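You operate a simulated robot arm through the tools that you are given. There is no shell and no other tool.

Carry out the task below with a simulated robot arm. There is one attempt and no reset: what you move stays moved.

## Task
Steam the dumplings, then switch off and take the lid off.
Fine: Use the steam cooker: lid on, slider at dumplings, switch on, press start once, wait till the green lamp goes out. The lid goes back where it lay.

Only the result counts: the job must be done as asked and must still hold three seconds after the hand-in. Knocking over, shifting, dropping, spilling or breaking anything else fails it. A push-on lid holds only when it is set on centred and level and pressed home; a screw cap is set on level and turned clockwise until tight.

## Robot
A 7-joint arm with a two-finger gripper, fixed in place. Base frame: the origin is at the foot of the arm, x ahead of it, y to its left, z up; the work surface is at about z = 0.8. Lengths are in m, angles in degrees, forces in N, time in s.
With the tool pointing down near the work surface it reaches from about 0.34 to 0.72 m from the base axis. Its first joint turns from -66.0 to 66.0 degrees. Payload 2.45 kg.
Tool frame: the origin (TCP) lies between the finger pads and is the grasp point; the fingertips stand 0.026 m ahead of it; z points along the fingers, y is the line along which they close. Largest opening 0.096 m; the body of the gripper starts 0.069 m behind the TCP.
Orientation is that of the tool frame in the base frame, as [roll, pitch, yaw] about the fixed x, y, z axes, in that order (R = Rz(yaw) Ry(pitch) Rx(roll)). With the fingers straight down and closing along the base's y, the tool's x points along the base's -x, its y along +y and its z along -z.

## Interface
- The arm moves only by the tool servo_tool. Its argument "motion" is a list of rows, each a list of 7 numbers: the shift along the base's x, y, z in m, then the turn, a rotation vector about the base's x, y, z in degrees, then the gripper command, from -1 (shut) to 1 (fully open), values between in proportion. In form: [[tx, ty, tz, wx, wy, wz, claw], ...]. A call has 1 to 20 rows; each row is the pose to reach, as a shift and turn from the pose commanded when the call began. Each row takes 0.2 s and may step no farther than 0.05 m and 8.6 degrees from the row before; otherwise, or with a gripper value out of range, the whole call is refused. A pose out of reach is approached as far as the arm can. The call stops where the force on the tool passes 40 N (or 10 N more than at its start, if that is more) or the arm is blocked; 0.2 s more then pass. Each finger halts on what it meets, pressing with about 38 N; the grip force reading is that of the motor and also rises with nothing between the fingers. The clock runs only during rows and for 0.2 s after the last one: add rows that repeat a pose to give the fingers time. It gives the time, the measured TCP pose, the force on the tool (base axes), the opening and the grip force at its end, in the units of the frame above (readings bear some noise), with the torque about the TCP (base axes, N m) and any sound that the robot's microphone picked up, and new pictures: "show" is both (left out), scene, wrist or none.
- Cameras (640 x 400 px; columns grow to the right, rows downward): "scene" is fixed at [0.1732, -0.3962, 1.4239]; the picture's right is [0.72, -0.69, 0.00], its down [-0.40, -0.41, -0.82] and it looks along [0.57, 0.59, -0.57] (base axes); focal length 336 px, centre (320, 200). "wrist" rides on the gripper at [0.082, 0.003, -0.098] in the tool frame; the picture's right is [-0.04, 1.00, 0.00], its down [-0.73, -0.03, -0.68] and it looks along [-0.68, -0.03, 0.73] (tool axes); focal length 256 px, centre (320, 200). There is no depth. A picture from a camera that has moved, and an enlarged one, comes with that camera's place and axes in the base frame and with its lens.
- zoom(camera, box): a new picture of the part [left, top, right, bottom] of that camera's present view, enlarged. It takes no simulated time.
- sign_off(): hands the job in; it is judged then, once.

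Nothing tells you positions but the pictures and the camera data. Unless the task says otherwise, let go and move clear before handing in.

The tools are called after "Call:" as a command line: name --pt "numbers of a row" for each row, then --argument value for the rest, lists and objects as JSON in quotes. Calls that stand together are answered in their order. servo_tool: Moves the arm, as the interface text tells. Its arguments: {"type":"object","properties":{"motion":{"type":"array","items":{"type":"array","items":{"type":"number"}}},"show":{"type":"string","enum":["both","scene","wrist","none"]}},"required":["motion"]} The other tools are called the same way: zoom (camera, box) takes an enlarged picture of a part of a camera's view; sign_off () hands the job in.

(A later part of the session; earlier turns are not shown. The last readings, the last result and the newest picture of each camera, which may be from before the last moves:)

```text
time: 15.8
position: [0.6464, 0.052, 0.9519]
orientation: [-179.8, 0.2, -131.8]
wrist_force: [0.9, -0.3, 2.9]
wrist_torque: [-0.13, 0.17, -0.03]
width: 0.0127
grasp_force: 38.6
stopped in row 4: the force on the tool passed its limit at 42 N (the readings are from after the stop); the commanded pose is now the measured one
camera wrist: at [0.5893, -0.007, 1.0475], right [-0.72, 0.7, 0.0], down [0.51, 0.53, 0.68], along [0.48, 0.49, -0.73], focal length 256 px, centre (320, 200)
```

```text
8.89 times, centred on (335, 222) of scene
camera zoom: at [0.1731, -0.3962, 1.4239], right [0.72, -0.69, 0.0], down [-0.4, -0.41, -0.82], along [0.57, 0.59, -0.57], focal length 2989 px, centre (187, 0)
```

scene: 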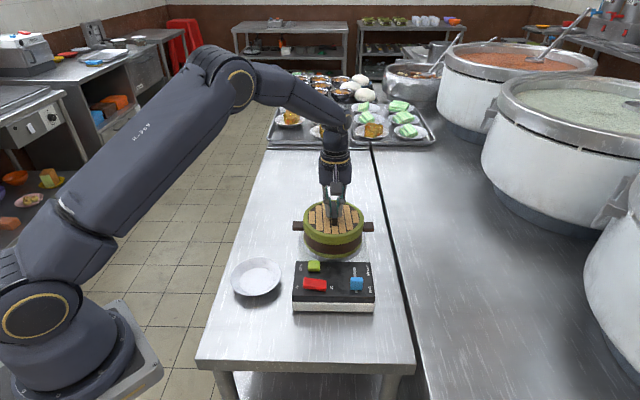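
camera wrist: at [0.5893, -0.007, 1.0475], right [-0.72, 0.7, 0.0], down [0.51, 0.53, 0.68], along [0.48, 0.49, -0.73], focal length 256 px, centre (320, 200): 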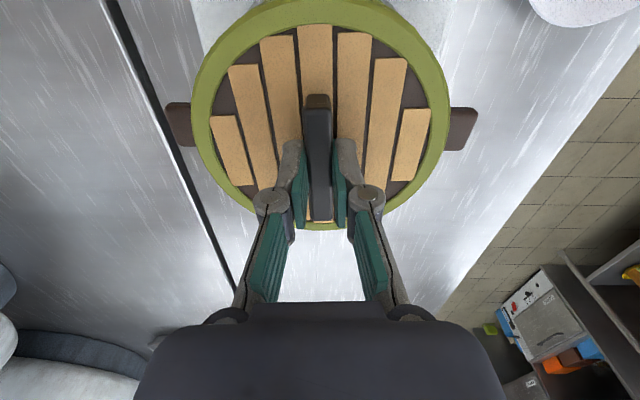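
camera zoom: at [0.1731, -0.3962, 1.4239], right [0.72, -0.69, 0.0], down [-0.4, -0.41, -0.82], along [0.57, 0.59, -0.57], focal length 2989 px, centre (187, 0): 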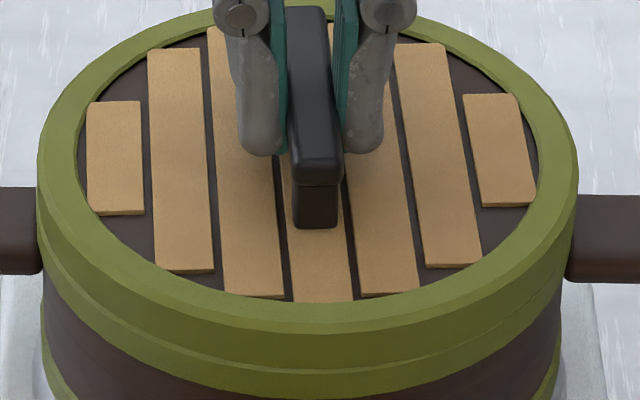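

Call:
servo_tool --pt "0 0 -0.001 0 0 0 -1" --pt "0 0 -0.0015 0 0 0 -1" --pt "0 0 -0.0015 0 0 0 -1" --show "none"

Call:
zoom --camera "scene" --box '[300, 190, 370, 235]'

Call:
zoom --camera "scene" --box '[300, 210, 370, 255]'

```text
time: 16.6
position: [0.6462, 0.0504, 0.9511]
orientation: [-179.6, 0.4, -131.7]
wrist_force: [0.3, 1.0, 27.2]
wrist_torque: [-0.34, 0.35, 0.0]
width: 0.0128
grasp_force: 37.9
```

```text
8.89 times, centred on (335, 212) of scene
camera zoom: at [0.1726, -0.3962, 1.424], right [0.72, -0.69, 0.0], down [-0.4, -0.41, -0.82], along [0.57, 0.59, -0.57], focal length 2989 px, centre (187, 89)
```

zoom: 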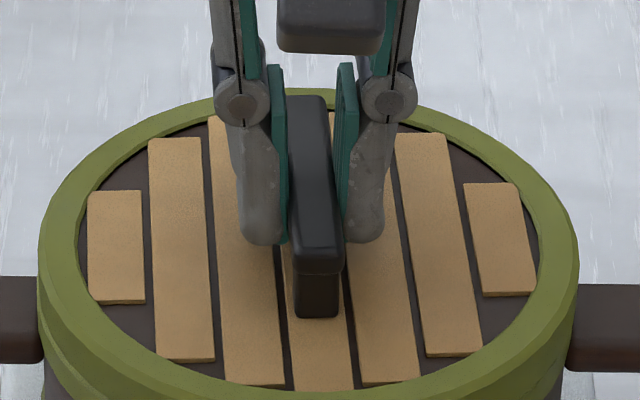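

```text
8.89 times, centred on (335, 232) of scene
camera zoom: at [0.1726, -0.3962, 1.424], right [0.72, -0.69, 0.0], down [-0.4, -0.41, -0.82], along [0.57, 0.59, -0.57], focal length 2989 px, centre (187, -89)
```

zoom: 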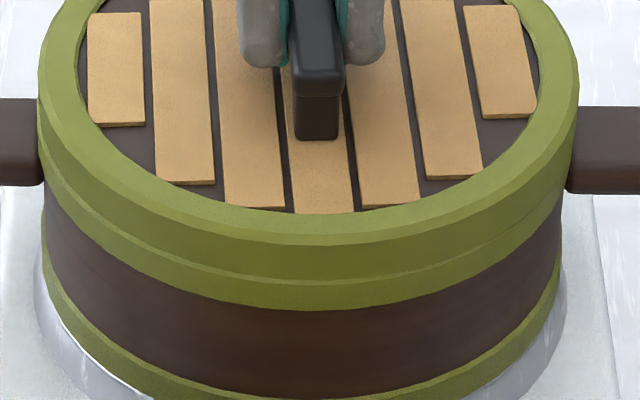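

Call:
zoom --camera "wrist" --box '[150, 80, 230, 160]'

Call:
zoom --camera "wrist" --box '[410, 80, 490, 160]'

Call:
zoom --camera "wrist" --box '[180, 0, 460, 60]'

```text
5.00 times, centred on (190, 120) of wrist
camera zoom: at [0.5889, -0.0071, 1.0472], right [-0.72, 0.7, -0.01], down [0.5, 0.53, 0.68], along [0.48, 0.49, -0.73], focal length 1280 px, centre (970, 600)
```

zoom: 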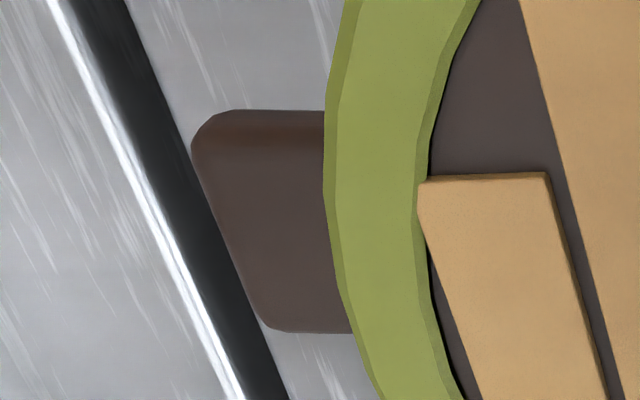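

```text
5.00 times, centred on (450, 120) of wrist
camera zoom: at [0.5889, -0.0071, 1.0472], right [-0.72, 0.7, -0.01], down [0.5, 0.53, 0.68], along [0.48, 0.49, -0.73], focal length 1280 px, centre (-330, 600)
```

zoom: 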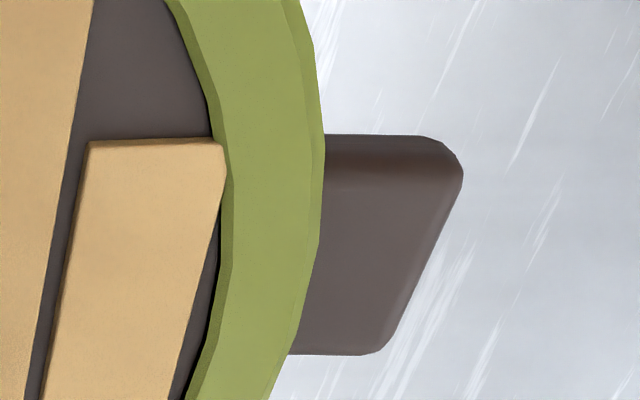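

```text
2.29 times, centred on (320, 30) of wrist
camera zoom: at [0.5889, -0.0071, 1.0472], right [-0.72, 0.7, -0.01], down [0.5, 0.53, 0.68], along [0.48, 0.49, -0.73], focal length 585 px, centre (320, 589)
```

zoom: 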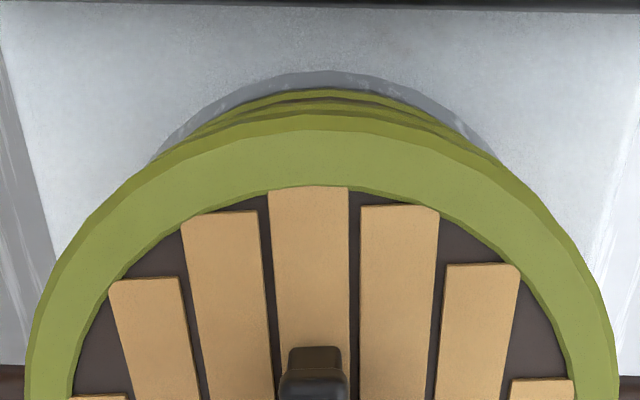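

The lid rests on the rim under light force. I'll relax the pressure, let go, back up, and inspect how it sits before pressing it home.

Call:
servo_tool --pt "0 0 0.001 0 0 0 -1" --pt "0 0 0.001 0 0 0 -1" --show "none"

```text
time: 17.1
position: [0.6464, 0.0513, 0.9508]
orientation: [-179.6, 0.4, -131.9]
wrist_force: [8.5, -0.9, 21.4]
wrist_torque: [0.23, -0.31, 0.06]
width: 0.0126
grasp_force: 38.1
```

Call:
servo_tool --pt "0 0 0.001 0 0 0 -1" --pt "0 0 0.001 0 0 0 -1" --pt "0 0 0.001 0 0 0 -1" --show "scene"

Call:
zoom --camera "scene" --box '[300, 200, 370, 245]'

```text
time: 17.9
position: [0.6453, 0.0515, 0.9503]
orientation: [-179.8, 0.1, -131.7]
wrist_force: [6.7, -2.2, 15.8]
wrist_torque: [0.4, -0.51, -0.25]
width: 0.0128
grasp_force: 38.0
```

scene: 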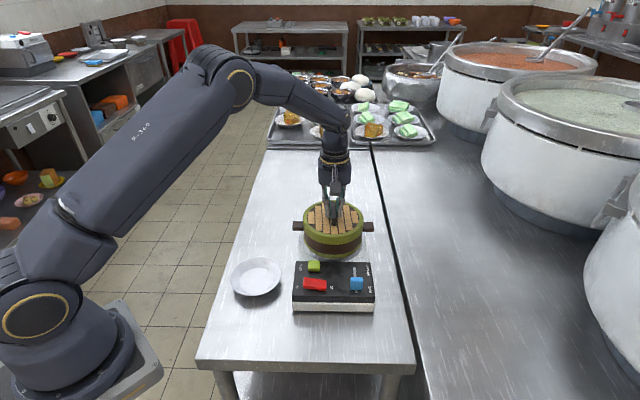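

```text
8.89 times, centred on (335, 222) of scene
camera zoom: at [0.173, -0.3963, 1.4239], right [0.72, -0.69, 0.0], down [-0.4, -0.41, -0.82], along [0.57, 0.59, -0.57], focal length 2989 px, centre (187, 0)
```

zoom: 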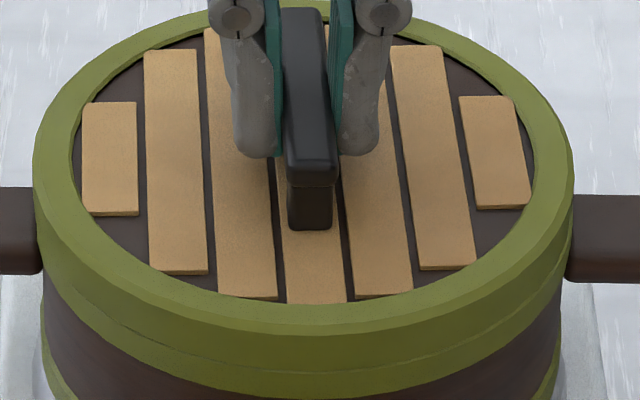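

Call:
servo_tool --pt "0 0 0.001 0 0 0 -1" --pt "0 0 0.001 0 0 0 -1" --pt "0 0 0.001 0 0 0 -1" --show "none"

```text
time: 18.8
position: [0.6442, 0.0518, 0.9508]
orientation: [-179.8, 0.0, -131.8]
wrist_force: [2.0, 0.6, 5.3]
wrist_torque: [0.24, -0.26, -0.1]
width: 0.0127
grasp_force: 38.3
```

Call:
servo_tool --pt "0 0 0 0 0 0 -0.4" --pt "0 0 0 0 0 0 0" --pt "0 0 0 0 0 0 0.5" --pt "0 0 0 0 0 0 1" --pt "0 0 0 0 0 0 1" --pt "0 0 0 0 0 0 1" --pt "0 0 0 0 0 0 1" --show "none"

Call:
zoom --camera "scene" --box '[300, 200, 370, 245]'

Call:
zoom --camera "wrist" --box '[160, 0, 480, 240]'

```text
time: 20.4
position: [0.6444, 0.0512, 0.9507]
orientation: [-179.8, 0.1, -131.9]
wrist_force: [0.5, -0.5, 0.8]
wrist_torque: [0.03, 0.04, 0.0]
width: 0.0959
grasp_force: 0.1
```

```text
8.89 times, centred on (335, 222) of scene
camera zoom: at [0.1732, -0.3962, 1.4239], right [0.72, -0.69, 0.0], down [-0.4, -0.41, -0.82], along [0.57, 0.59, -0.57], focal length 2989 px, centre (187, 0)
```

zoom: 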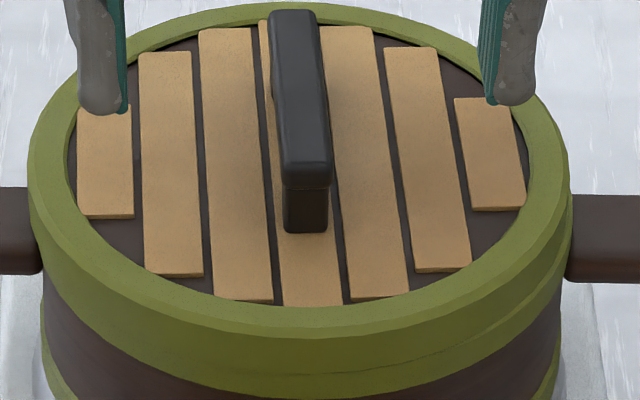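

```text
1.67 times, centred on (320, 120) of wrist
camera zoom: at [0.5877, -0.0068, 1.0482], right [-0.72, 0.7, 0.0], down [0.51, 0.53, 0.68], along [0.48, 0.49, -0.73], focal length 427 px, centre (320, 333)
```

zoom: 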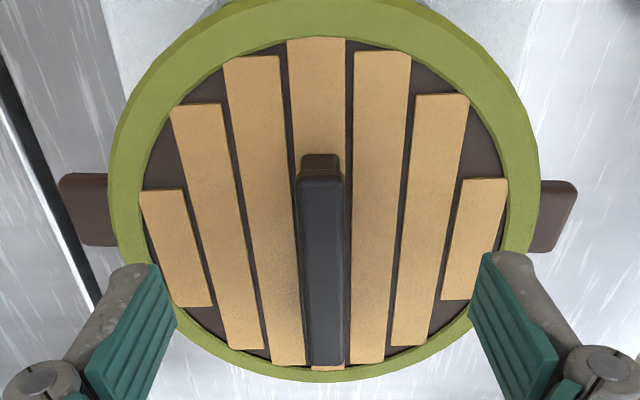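

The lid shifted a little to the left when released. I'll rise and look at it closely.

Call:
servo_tool --pt "0 0 0.03 0 0 0 1" --pt "0 0 0.06 0 0 0 1" --pt "0 0 0.09 0 0 0 1" --pt "0 0 0.1 0 0 0 1" --pt "0 0 0.1 0 0 0 1"

Call:
zoom --camera "scene" --box '[290, 190, 380, 260]'

Call:
zoom --camera "wrist" --box '[220, 0, 420, 150]'

```text
time: 21.6
position: [0.6442, 0.0518, 1.0496]
orientation: [-179.8, 0.1, -131.8]
wrist_force: [-1.5, 0.2, 0.3]
wrist_torque: [0.01, 0.01, -0.01]
width: 0.0962
grasp_force: 0.0
camera wrist: at [0.5883, -0.0062, 1.1473], right [-0.72, 0.7, 0.0], down [0.51, 0.53, 0.68], along [0.48, 0.49, -0.73], focal length 256 px, centre (320, 200)
```

scene: 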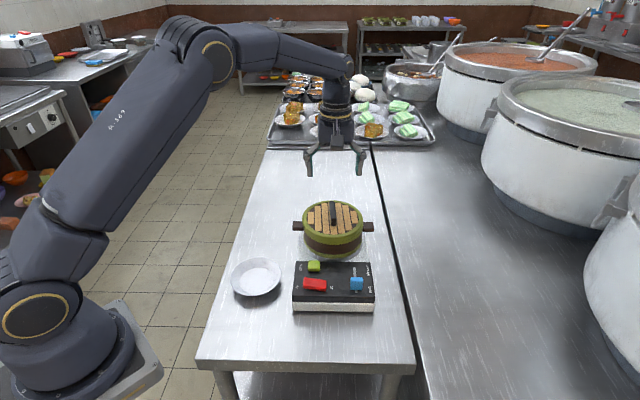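
wrist: 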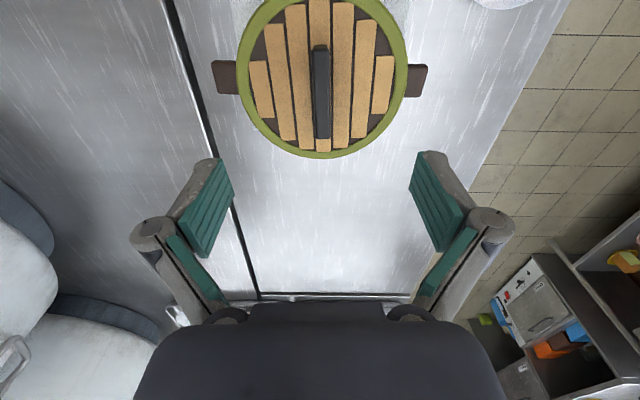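

```text
5.71 times, centred on (335, 225) of scene
camera zoom: at [0.1731, -0.3962, 1.4239], right [0.72, -0.69, 0.0], down [-0.4, -0.41, -0.82], along [0.57, 0.59, -0.57], focal length 1922 px, centre (234, 57)
```

zoom: 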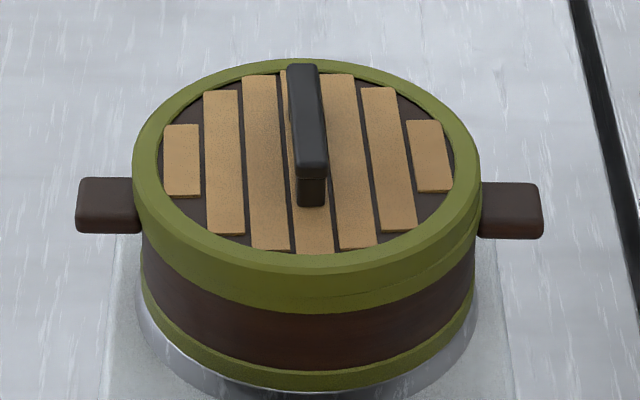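

```text
2.67 times, centred on (320, 75) of wrist
camera zoom: at [0.5883, -0.0062, 1.1473], right [-0.72, 0.7, 0.0], down [0.51, 0.53, 0.68], along [0.48, 0.49, -0.73], focal length 683 px, centre (320, 533)
```

zoom: 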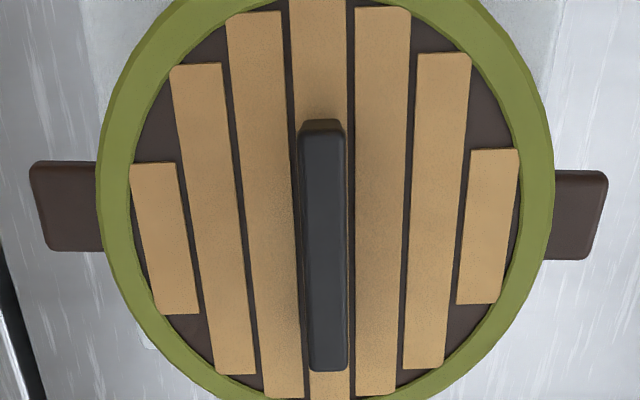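

Call:
zoom --camera "scene" --box '[300, 215, 335, 250]'

Call:
zoom --camera "scene" --box '[335, 215, 370, 250]'

Call:
zoom --camera "wrist" --box '[230, 60, 290, 130]'

Call:
zoom --camera "wrist" --box '[360, 50, 420, 120]'

```text
11.43 times, centred on (318, 232) of scene
camera zoom: at [0.1731, -0.3962, 1.4239], right [0.72, -0.69, 0.0], down [-0.4, -0.41, -0.82], along [0.57, 0.59, -0.57], focal length 3843 px, centre (349, -171)
```

zoom: 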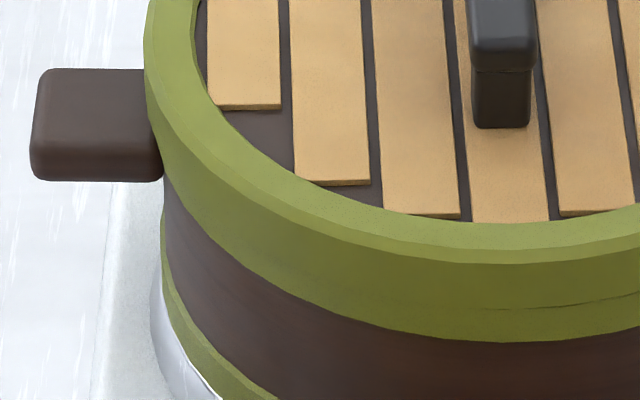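

```text
11.43 times, centred on (352, 232) of scene
camera zoom: at [0.1731, -0.3962, 1.4239], right [0.72, -0.69, 0.0], down [-0.4, -0.41, -0.82], along [0.57, 0.59, -0.57], focal length 3843 px, centre (-51, -171)
```

zoom: 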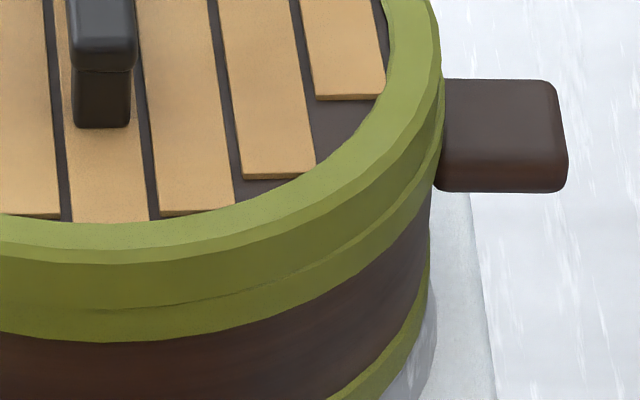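

```text
5.71 times, centred on (260, 95) of wrist
camera zoom: at [0.5883, -0.0062, 1.1473], right [-0.72, 0.7, 0.0], down [0.51, 0.53, 0.68], along [0.48, 0.49, -0.73], focal length 1463 px, centre (663, 800)
```

zoom: 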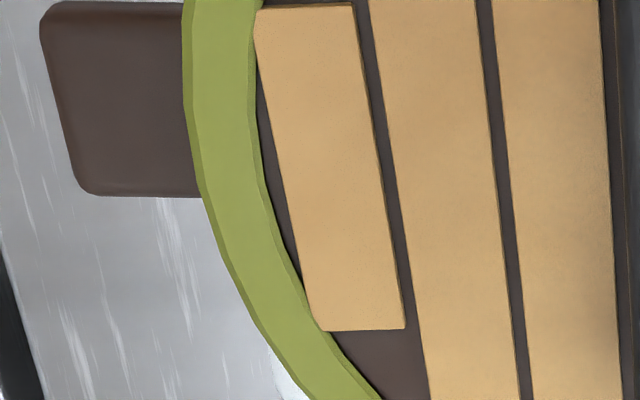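

```text
5.71 times, centred on (390, 85) of wrist
camera zoom: at [0.5883, -0.0062, 1.1473], right [-0.72, 0.7, 0.0], down [0.51, 0.53, 0.68], along [0.48, 0.49, -0.73], focal length 1463 px, centre (-80, 857)
```

zoom: 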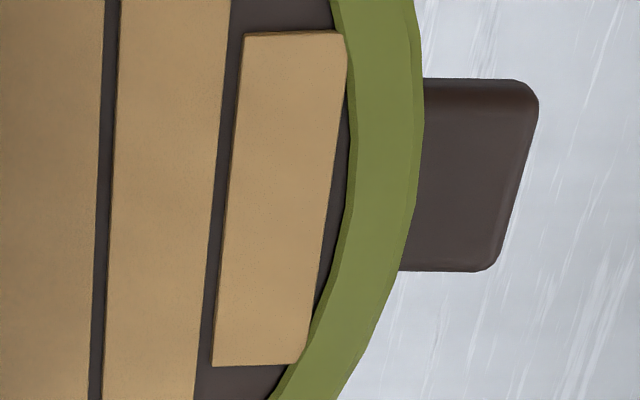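

The lid sits level but about 2 mm too far left; fore-aft it looks centred. I'll descend and re-grip, which will slide it back to the centre line.

Call:
servo_tool --pt "0 0 -0.04 0 0 0 1" --pt "0 0 -0.07 0 0 0 1" --pt "0 0 -0.09 0 0 0 1" --pt "0 0 -0.098 0 0 0 1" --pt "0 0 -0.098 0 0 0 0.2" --pt "0 0 -0.098 0 0 0 -0.2" --pt "0 0 -0.098 0 0 0 -0.5" --pt "0 0 -0.098 0 0 0 -0.6" --pt "0 0 -0.098 0 0 0 -0.7" --pt "0 0 -0.098 0 0 0 -0.8" --pt "0 0 -0.098 0 0 0 -1" --pt "0 0 -0.098 0 0 0 -1"

Call:
zoom --camera "scene" --box '[290, 190, 380, 260]'

Call:
zoom --camera "wrist" --box '[160, 0, 480, 200]'

```text
time: 24.1
position: [0.6468, 0.053, 0.9541]
orientation: [-179.8, 0.1, -131.8]
wrist_force: [0.0, 0.0, 0.7]
wrist_torque: [0.02, 0.02, -0.04]
width: 0.0132
grasp_force: 38.2
camera wrist: at [0.5894, -0.0064, 1.0513], right [-0.72, 0.7, 0.0], down [0.51, 0.53, 0.68], along [0.48, 0.49, -0.73], focal length 256 px, centre (320, 200)
```

scene: 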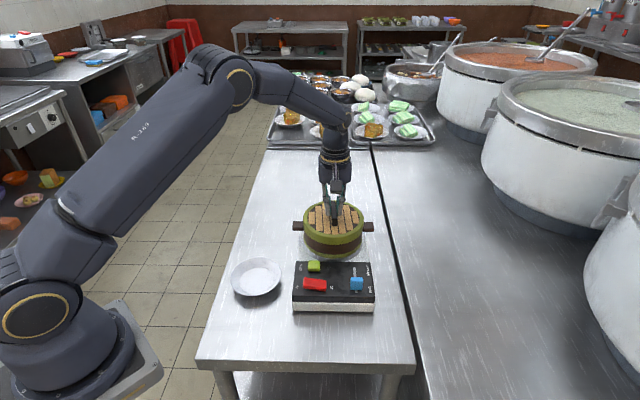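
wrist: 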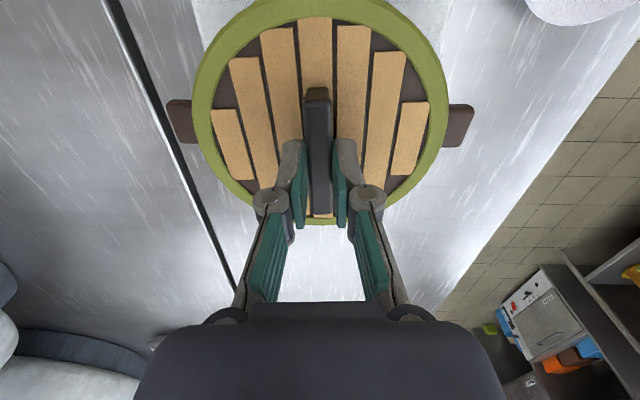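

```text
5.71 times, centred on (335, 225) of scene
camera zoom: at [0.1731, -0.3962, 1.4239], right [0.72, -0.69, 0.0], down [-0.4, -0.41, -0.82], along [0.57, 0.59, -0.57], focal length 1922 px, centre (234, 57)
```

zoom: 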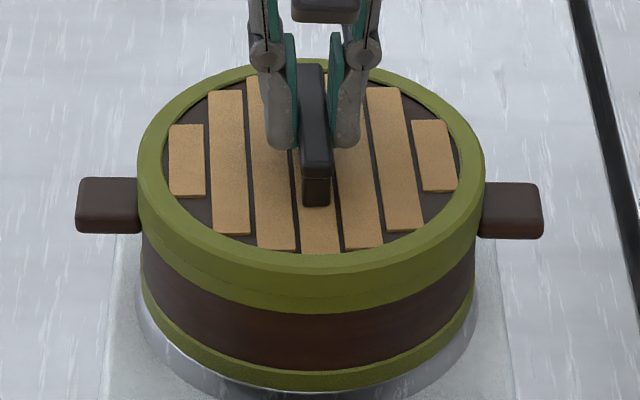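

```text
2.00 times, centred on (320, 100) of wrist
camera zoom: at [0.5894, -0.0064, 1.0513], right [-0.72, 0.7, 0.0], down [0.51, 0.53, 0.68], along [0.48, 0.49, -0.73], focal length 512 px, centre (320, 400)
```

zoom: 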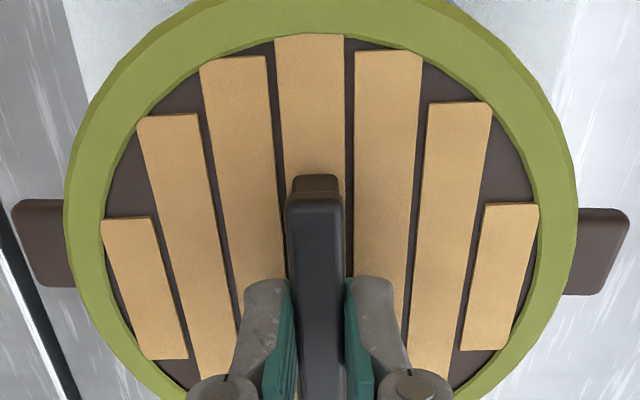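

The lid is now centred on the basket both ways. I'll press down while holding it.

Call:
servo_tool --pt "0 0 -0.001 0 0 0 -1" --pt "0 0 -0.002 0 0 0 -1" --pt "0 0 -0.003 0 0 0 -1" --pt "0 0 -0.0035 0 0 0 -1" --pt "0 0 -0.004 0 0 0 -1" --pt "0 0 -0.0045 0 0 0 -1" --pt "0 0 -0.005 0 0 0 -1" --pt "0 0 -0.0055 0 0 0 -1" --pt "0 0 -0.006 0 0 0 -1"

Call:
zoom --camera "scene" --box '[290, 190, 380, 260]'

```text
time: 25.1
position: [0.6464, 0.0513, 0.9544]
orientation: [-179.6, 0.4, -131.8]
wrist_force: [0.0, 0.1, 4.2]
wrist_torque: [-0.16, 0.22, -0.03]
width: 0.0132
grasp_force: 38.0
stopped in row 4: the force on the tool passed its limit at 42 N (the readings are from after the stop); the commanded pose is now the measured one
camera wrist: at [0.59, -0.0065, 1.0507], right [-0.72, 0.7, -0.01], down [0.5, 0.53, 0.68], along [0.48, 0.49, -0.73], focal length 256 px, centre (320, 200)
```

scene: 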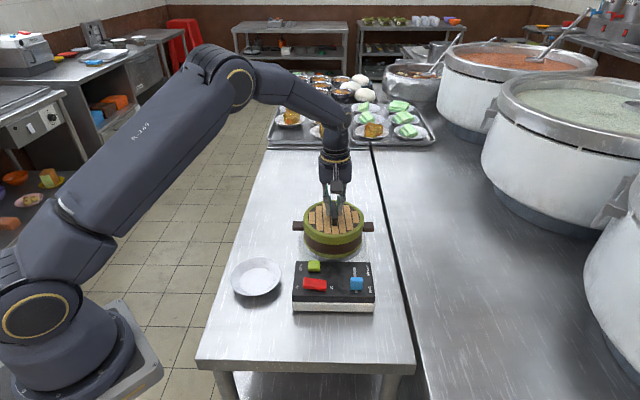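
wrist: 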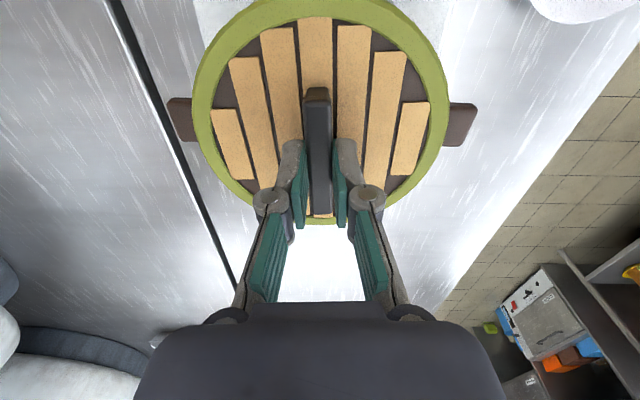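

```text
5.71 times, centred on (335, 225) of scene
camera zoom: at [0.1731, -0.3962, 1.4239], right [0.72, -0.69, 0.0], down [-0.4, -0.41, -0.82], along [0.57, 0.59, -0.57], focal length 1922 px, centre (234, 57)
```

zoom: 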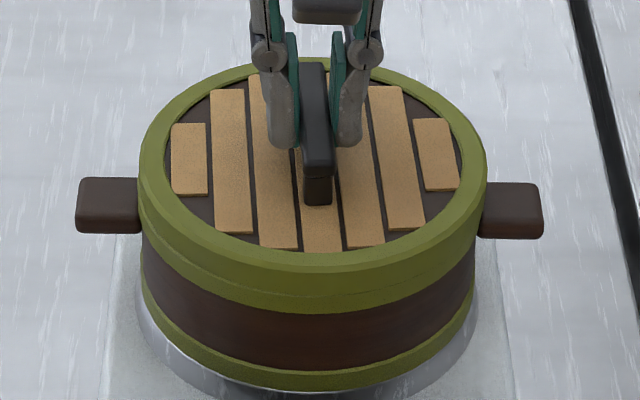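

Call:
servo_tool --pt "0 0 0.001 0 0 0 -1" --pt "0 0 0.001 0 0 0 -1" --pt "0 0 0.001 0 0 0 -1" --pt "0 0 0.001 0 0 0 -1" --show "none"

```text
time: 26.1
position: [0.6472, 0.0508, 0.9547]
orientation: [-179.8, 0.3, -131.8]
wrist_force: [-0.2, 0.1, -0.4]
wrist_torque: [-0.01, 0.0, 0.03]
width: 0.0132
grasp_force: 37.8
```

Call:
servo_tool --pt "0 0 0 0 0 0 -0.6" --pt "0 0 0 0 0 0 -0.4" --pt "0 0 0 0 0 0 -0.2" --pt "0 0 0 0 0 0 0" --pt "0 0 0.01 0 0 0 0" --pt "0 0 0.04 -0.1 0.3 0 0" --pt "0 0 0.06 -0.1 0.3 0 -1" --pt "0 0 0.06 -0.1 0.3 0 -1" --pt "0 0 0.06 -0.1 0.3 0 -1" --pt "0 0 0.06 -0.1 0.3 0 -1" --pt "0 0 0.06 -0.1 0.3 0 -1"

Call:
zoom --camera "scene" --box '[290, 190, 380, 260]'

Call:
zoom --camera "wrist" --box '[180, 0, 460, 180]'

```text
time: 28.5
position: [0.6477, 0.0519, 1.0154]
orientation: [-179.9, 0.0, -131.8]
wrist_force: [-0.6, 0.7, -0.8]
wrist_torque: [0.02, 0.0, -0.03]
width: 0.0001
grasp_force: 29.0
camera wrist: at [0.5902, -0.006, 1.1123], right [-0.72, 0.7, 0.0], down [0.51, 0.53, 0.68], along [0.47, 0.49, -0.73], focal length 256 px, centre (320, 200)
```

scene: 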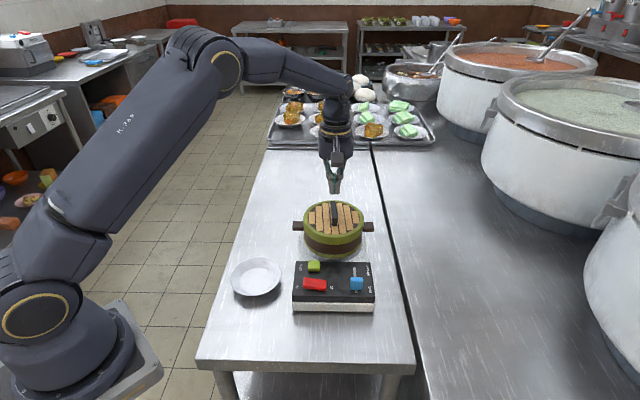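
wrist: 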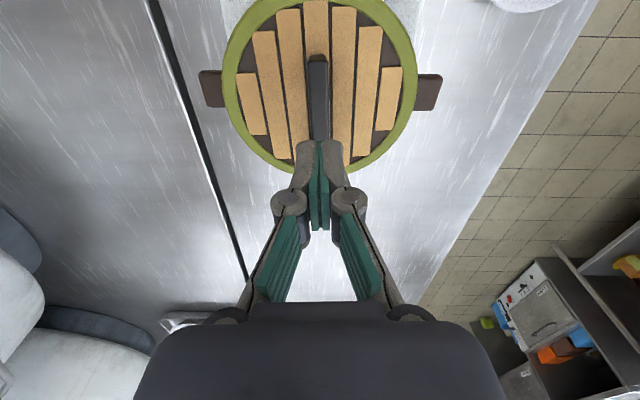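

```text
5.71 times, centred on (335, 225) of scene
camera zoom: at [0.1732, -0.3962, 1.4239], right [0.72, -0.69, 0.0], down [-0.4, -0.41, -0.82], along [0.57, 0.59, -0.57], focal length 1922 px, centre (234, 57)
```

zoom: 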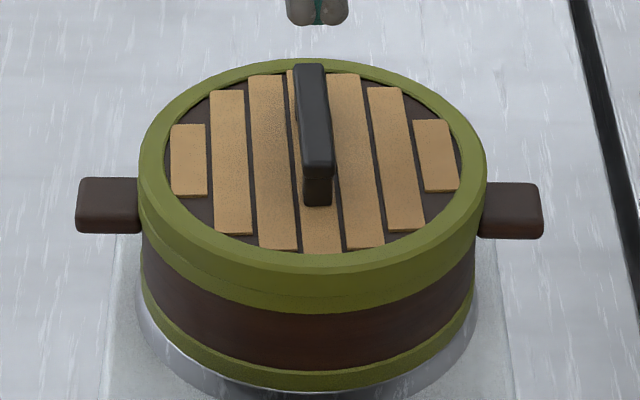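

```text
2.22 times, centred on (320, 90) of wrist
camera zoom: at [0.5902, -0.006, 1.1123], right [-0.72, 0.7, 0.0], down [0.51, 0.53, 0.68], along [0.47, 0.49, -0.73], focal length 569 px, centre (320, 444)
```

zoom: 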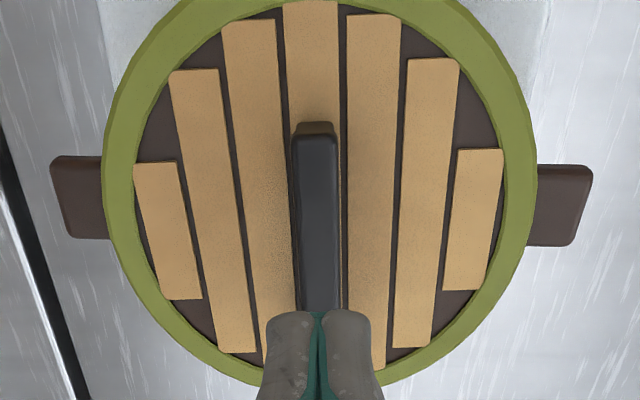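

The lid sits well. With the fingers shut, I'll press down on the middle of the handle.

Call:
servo_tool --pt "0 0 -0.02 0 0 0 -1" --pt "0 0 -0.035 0 0 0 -1" --pt "0 0 -0.042 0 0 0 -1" --pt "0 0 -0.046 0 0 0 -1" --pt "0 0 -0.048 0 0 0 -1" --pt "0 0 -0.05 0 0 0 -1" --pt "0 0 -0.052 0 0 0 -1" --pt "0 0 -0.053 0 0 0 -1" --pt "0 0 -0.054 0 0 0 -1" --pt "0 0 -0.055 0 0 0 -1" --pt "0 0 -0.056 0 0 0 -1"

Call:
zoom --camera "scene" --box '[290, 190, 380, 260]'

```text
time: 30.5
position: [0.6488, 0.0526, 0.9647]
orientation: [-179.5, 0.4, -131.8]
wrist_force: [-1.4, -0.6, 6.3]
wrist_torque: [-0.04, 0.04, -0.04]
width: 0.0062
grasp_force: 28.3
stopped in row 9: the force on the tool passed its limit at 42 N (the readings are from after the stop); the commanded pose is now the measured one
camera wrist: at [0.5917, -0.0059, 1.0613], right [-0.72, 0.7, -0.01], down [0.51, 0.53, 0.68], along [0.48, 0.49, -0.73], focal length 256 px, centre (320, 200)
```

scene: 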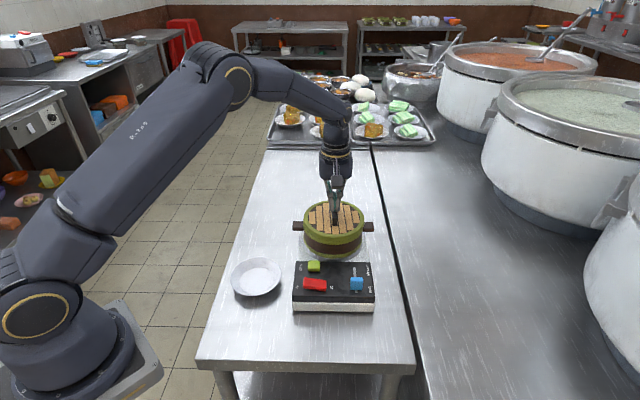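
wrist: 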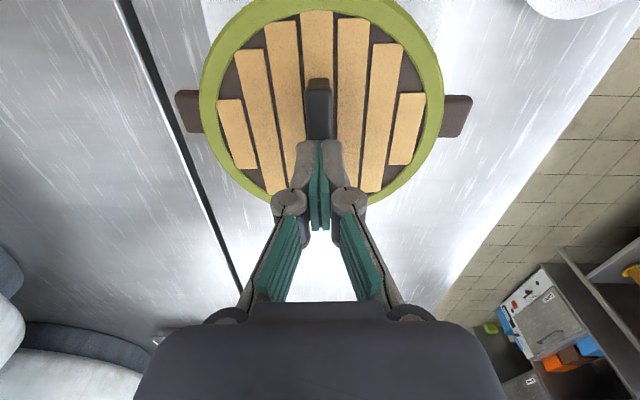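

```text
5.71 times, centred on (335, 225) of scene
camera zoom: at [0.173, -0.3962, 1.4239], right [0.72, -0.69, 0.0], down [-0.4, -0.41, -0.82], along [0.57, 0.59, -0.57], focal length 1922 px, centre (234, 57)
```

zoom: 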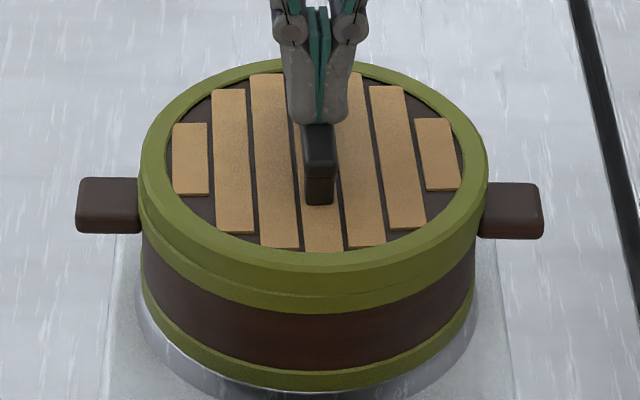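

Call:
servo_tool --pt "0 0 0.01 0 0 0 -1" --pt "0 0 0.04 0.35 0.4 0 -1" --pt "0 0 0.08 0.35 0.4 0 -1" --pt "0 0 0.09 0.35 0.4 0 -1" --pt "0 0 0.09 0.35 0.4 0 -1"

Call:
zoom --camera "scene" --box '[300, 215, 335, 245]'

Call:
zoom --camera "scene" --box '[335, 215, 370, 245]'

Call:
zoom --camera "wrist" --box '[210, 0, 430, 140]'

```text
time: 31.7
position: [0.647, 0.0529, 1.0529]
orientation: [179.8, 0.2, -131.8]
wrist_force: [-0.5, -0.6, 0.2]
wrist_torque: [0.0, 0.02, 0.0]
width: 0.0
grasp_force: 28.5
camera wrist: at [0.5904, -0.0063, 1.1497], right [-0.72, 0.7, 0.0], down [0.51, 0.52, 0.68], along [0.47, 0.49, -0.73], focal length 256 px, centre (320, 200)
```

scene: 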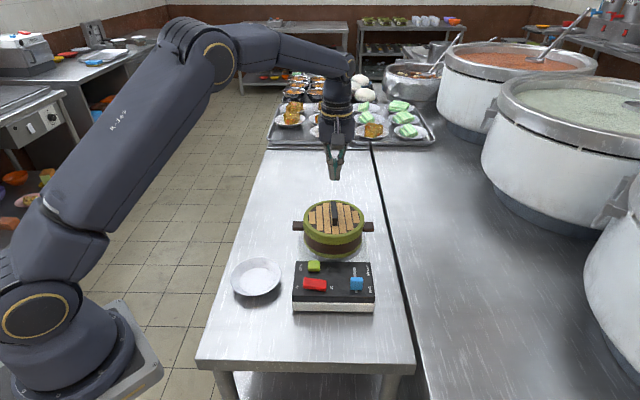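
wrist: 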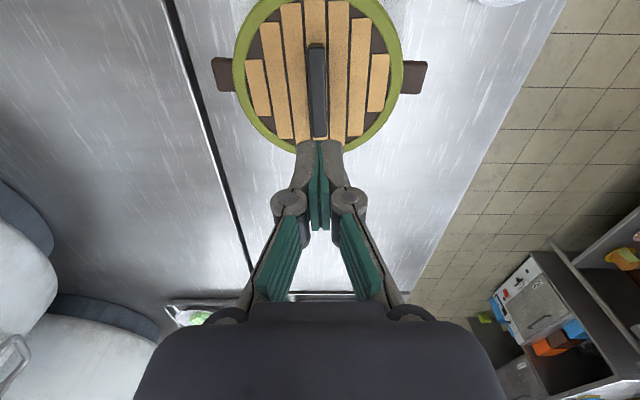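

```text
13.33 times, centred on (318, 230) of scene
camera zoom: at [0.1731, -0.3962, 1.4239], right [0.72, -0.69, 0.0], down [-0.4, -0.41, -0.82], along [0.57, 0.59, -0.57], focal length 4484 px, centre (353, -200)
```

zoom: 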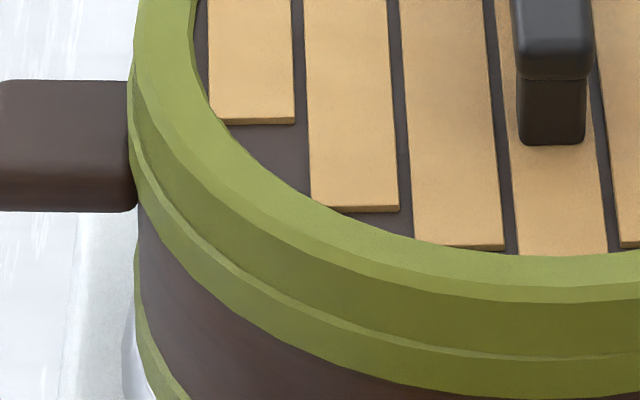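

```text
13.33 times, centred on (352, 230) of scene
camera zoom: at [0.1731, -0.3962, 1.4239], right [0.72, -0.69, 0.0], down [-0.4, -0.41, -0.82], along [0.57, 0.59, -0.57], focal length 4484 px, centre (-113, -200)
```

zoom: 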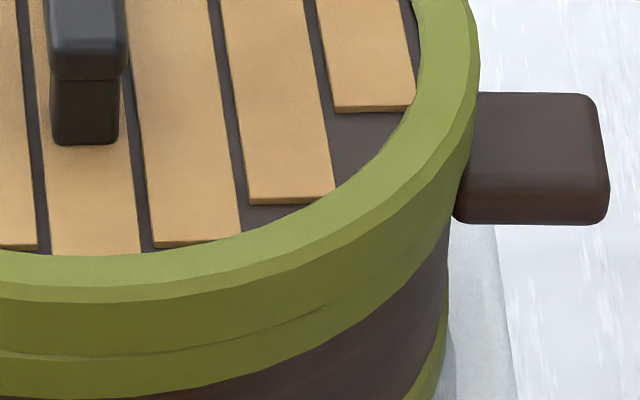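

```text
2.86 times, centred on (320, 70) of wrist
camera zoom: at [0.5904, -0.0063, 1.1497], right [-0.72, 0.7, 0.0], down [0.51, 0.52, 0.68], along [0.47, 0.49, -0.73], focal length 731 px, centre (320, 571)
```

zoom: 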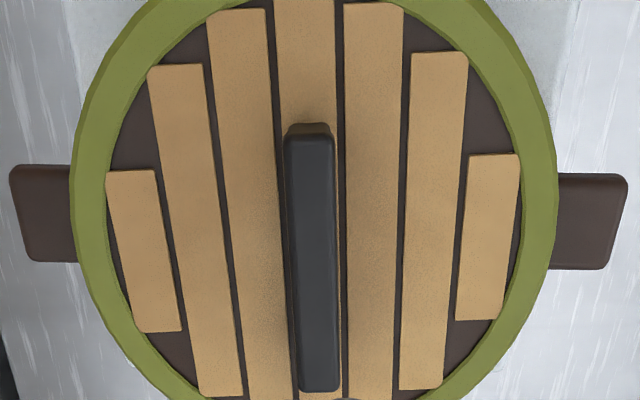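

The press slid the lid about 1.8 mm to the right. I'll re-grip it slightly further left to recentre, press again with a lighter force, and release gently.

Call:
servo_tool --pt "-0.0008 0.0007 0 -0.2 0 0 0.5" --pt "-0.0008 0.0007 0 -0.2 0 0 0.5" --pt "-0.0008 0.0007 -0.02 -0.2 0 0 0.5" --pt "-0.0008 0.0007 -0.06 -0.2 0 0 0.5" --pt "-0.0008 0.0007 -0.09 -0.2 0 0 0.5" --pt "-0.0008 0.0007 -0.0985 -0.2 0 0 0.5" --pt "-0.0008 0.0007 -0.0985 -0.2 0 0 0" --pt "-0.0008 0.0007 -0.0985 -0.2 0 0 -0.4" --pt "-0.0008 0.0007 -0.0985 -0.2 0 0 -0.6" --pt "-0.0008 0.0007 -0.0985 -0.2 0 0 -0.75" --pt "-0.0008 0.0007 -0.0985 -0.2 0 0 -1" --pt "-0.0008 0.0007 -0.0985 -0.2 0 0 -1"

Call:
zoom --camera "scene" --box '[290, 190, 380, 260]'

Call:
zoom --camera "wrist" --box '[160, 0, 480, 200]'

```text
time: 34.3
position: [0.6484, 0.0539, 0.9551]
orientation: [179.9, 0.2, -131.8]
wrist_force: [0.2, 0.5, 0.4]
wrist_torque: [0.01, -0.01, 0.0]
width: 0.013
grasp_force: 38.0
camera wrist: at [0.5916, -0.0046, 1.0526], right [-0.72, 0.7, 0.0], down [0.51, 0.53, 0.68], along [0.47, 0.49, -0.73], focal length 256 px, centre (320, 200)
```

scene: 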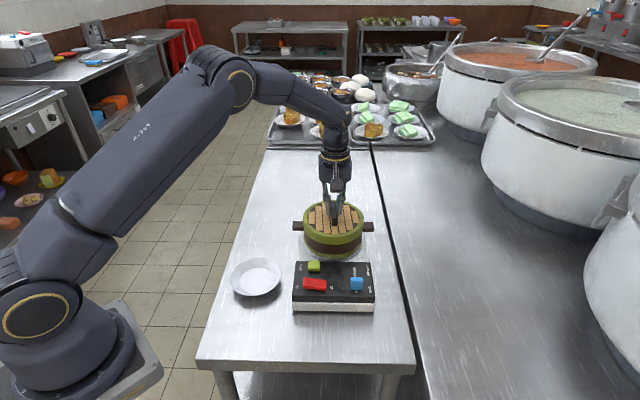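
wrist: 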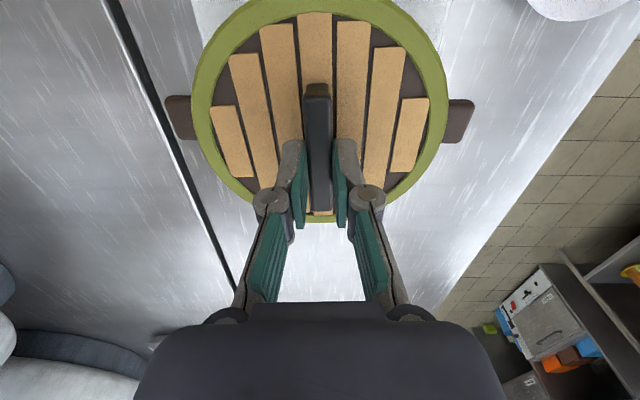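

```text
5.71 times, centred on (335, 225) of scene
camera zoom: at [0.1732, -0.3962, 1.4239], right [0.72, -0.69, 0.0], down [-0.4, -0.41, -0.82], along [0.57, 0.59, -0.57], focal length 1922 px, centre (234, 57)
```

zoom: 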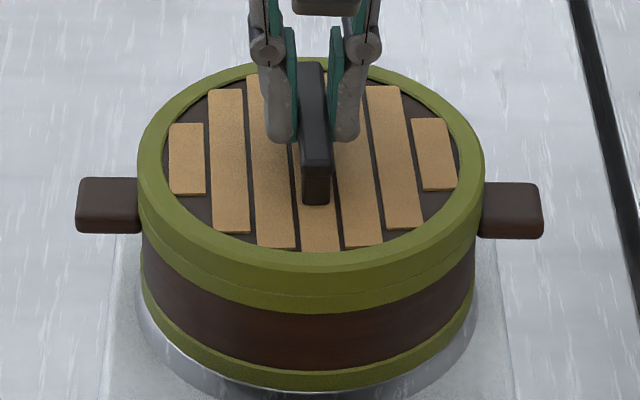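

```text
2.00 times, centred on (320, 100) of wrist
camera zoom: at [0.5916, -0.0046, 1.0526], right [-0.72, 0.7, 0.0], down [0.51, 0.53, 0.68], along [0.47, 0.49, -0.73], focal length 512 px, centre (320, 400)
```

zoom: 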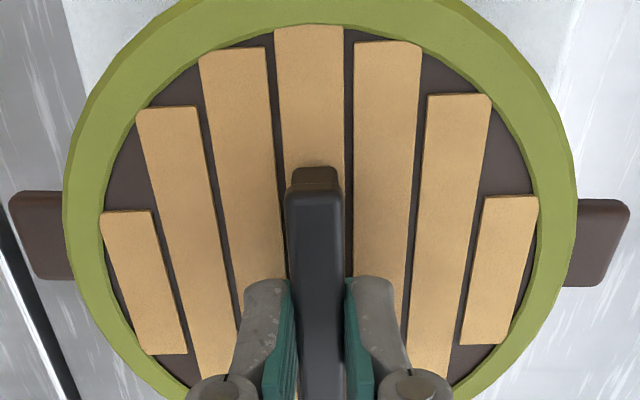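

Centred again in both views. Now a moderate press with the grip held.

Call:
servo_tool --pt "0 0 -0.001 0 0 0 -1" --pt "0 0 -0.002 0 0 0 -1" --pt "0 0 -0.0025 0 0 0 -1" --pt "0 0 -0.003 0 0 0 -1" --show "none"

```text
time: 35.3
position: [0.6484, 0.0539, 0.9561]
orientation: [-179.8, 0.4, -131.8]
wrist_force: [-7.9, 4.9, 38.4]
wrist_torque: [-0.18, 0.51, -0.1]
width: 0.0131
grasp_force: 37.0
```

Call:
servo_tool --pt "0 0 0.001 0 0 0 -1" --pt "0 0 0.002 0 0 0 -1" --pt "0 0 0.003 0 0 0 -1" --pt "0 0 0.003 0 0 0 -1" --pt "0 0 0.003 0 0 0 -1" --show "none"

Call:
zoom --camera "scene" --box '[290, 190, 380, 260]'

```text
time: 36.5
position: [0.6488, 0.0531, 0.956]
orientation: [-179.9, 0.2, -132.0]
wrist_force: [6.4, 5.5, 15.1]
wrist_torque: [0.84, -0.82, -0.02]
width: 0.013
grasp_force: 38.6
```

```text
5.71 times, centred on (335, 225) of scene
camera zoom: at [0.1729, -0.3961, 1.424], right [0.72, -0.69, 0.0], down [-0.4, -0.41, -0.82], along [0.57, 0.59, -0.57], focal length 1922 px, centre (234, 57)
```

zoom: 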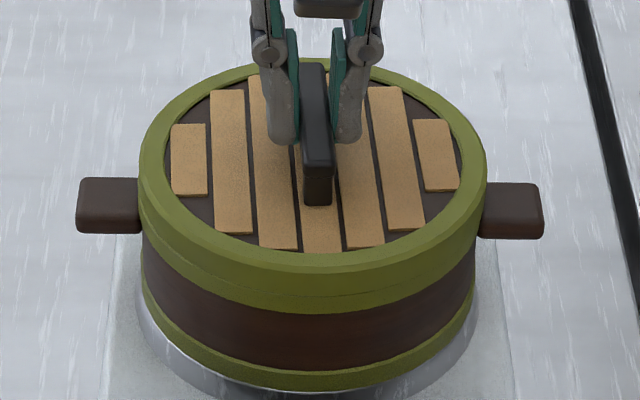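

Call:
servo_tool --pt "0 0 0.001 0 0 0 -1" --pt "0 0 0.001 0 0 0 -1" --pt "0 0 0.001 0 0 0 -1" --pt "0 0 0.001 0 0 0 -1" --show "none"

Call:
zoom --camera "scene" --box '[290, 190, 380, 260]'

```text
time: 37.5
position: [0.6481, 0.0526, 0.9544]
orientation: [179.9, -0.1, -131.8]
wrist_force: [0.4, 1.9, 4.2]
wrist_torque: [0.3, -0.23, 0.08]
width: 0.013
grasp_force: 37.3
```

```text
5.71 times, centred on (335, 225) of scene
camera zoom: at [0.1731, -0.3962, 1.4239], right [0.72, -0.69, 0.0], down [-0.4, -0.41, -0.82], along [0.57, 0.59, -0.57], focal length 1922 px, centre (234, 57)
```

zoom: 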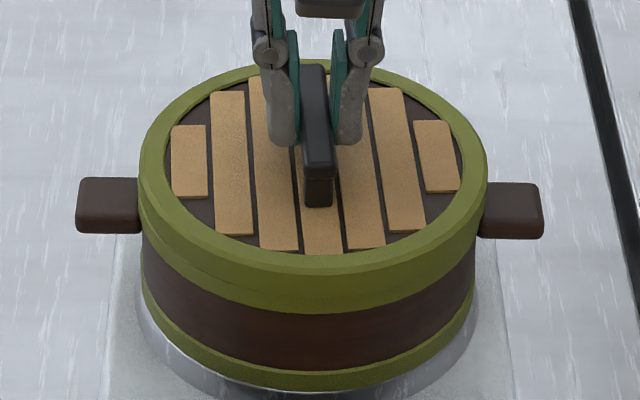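

Call:
zoom --camera "scene" --box '[300, 215, 335, 245]'

Call:
zoom --camera "scene" --box '[335, 215, 370, 245]'

Call:
zoom --camera "wrist" --box '[160, 0, 480, 200]'

```text
13.33 times, centred on (318, 230) of scene
camera zoom: at [0.1731, -0.3962, 1.4239], right [0.72, -0.69, 0.0], down [-0.4, -0.41, -0.82], along [0.57, 0.59, -0.57], focal length 4484 px, centre (353, -200)
```

zoom: 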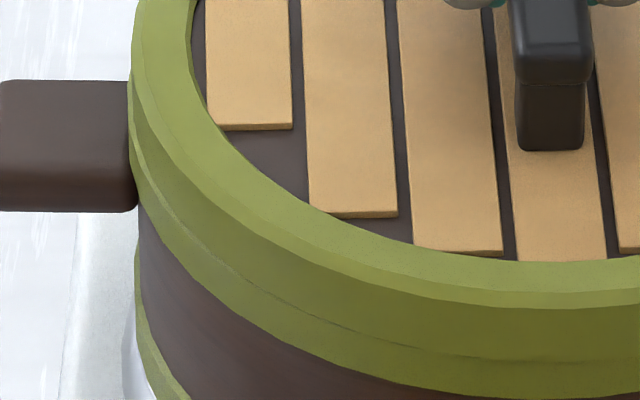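

```text
13.33 times, centred on (352, 230) of scene
camera zoom: at [0.1731, -0.3962, 1.4239], right [0.72, -0.69, 0.0], down [-0.4, -0.41, -0.82], along [0.57, 0.59, -0.57], focal length 4484 px, centre (-113, -200)
```

zoom: 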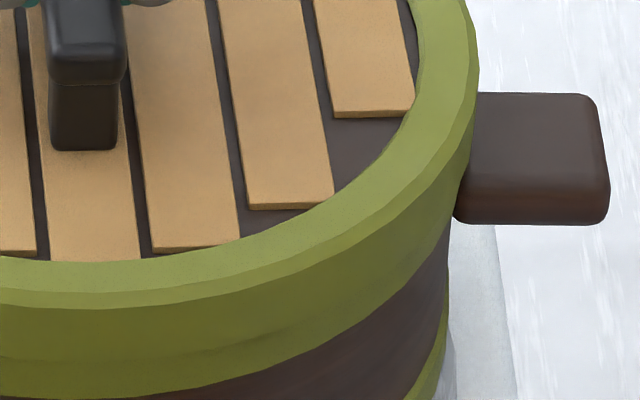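

```text
2.00 times, centred on (320, 100) of wrist
camera zoom: at [0.5915, -0.0063, 1.0525], right [-0.72, 0.7, 0.0], down [0.51, 0.53, 0.68], along [0.47, 0.49, -0.74], focal length 512 px, centre (320, 400)
```

zoom: 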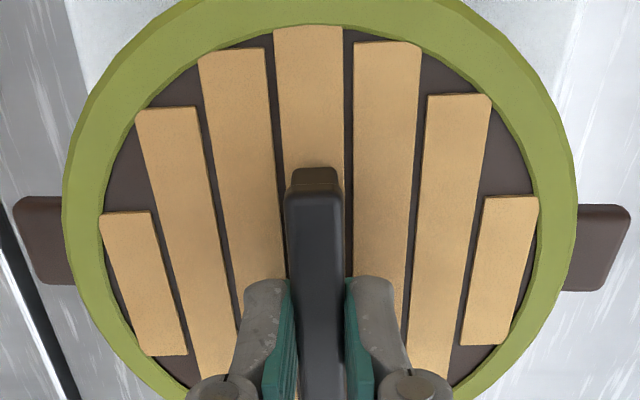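

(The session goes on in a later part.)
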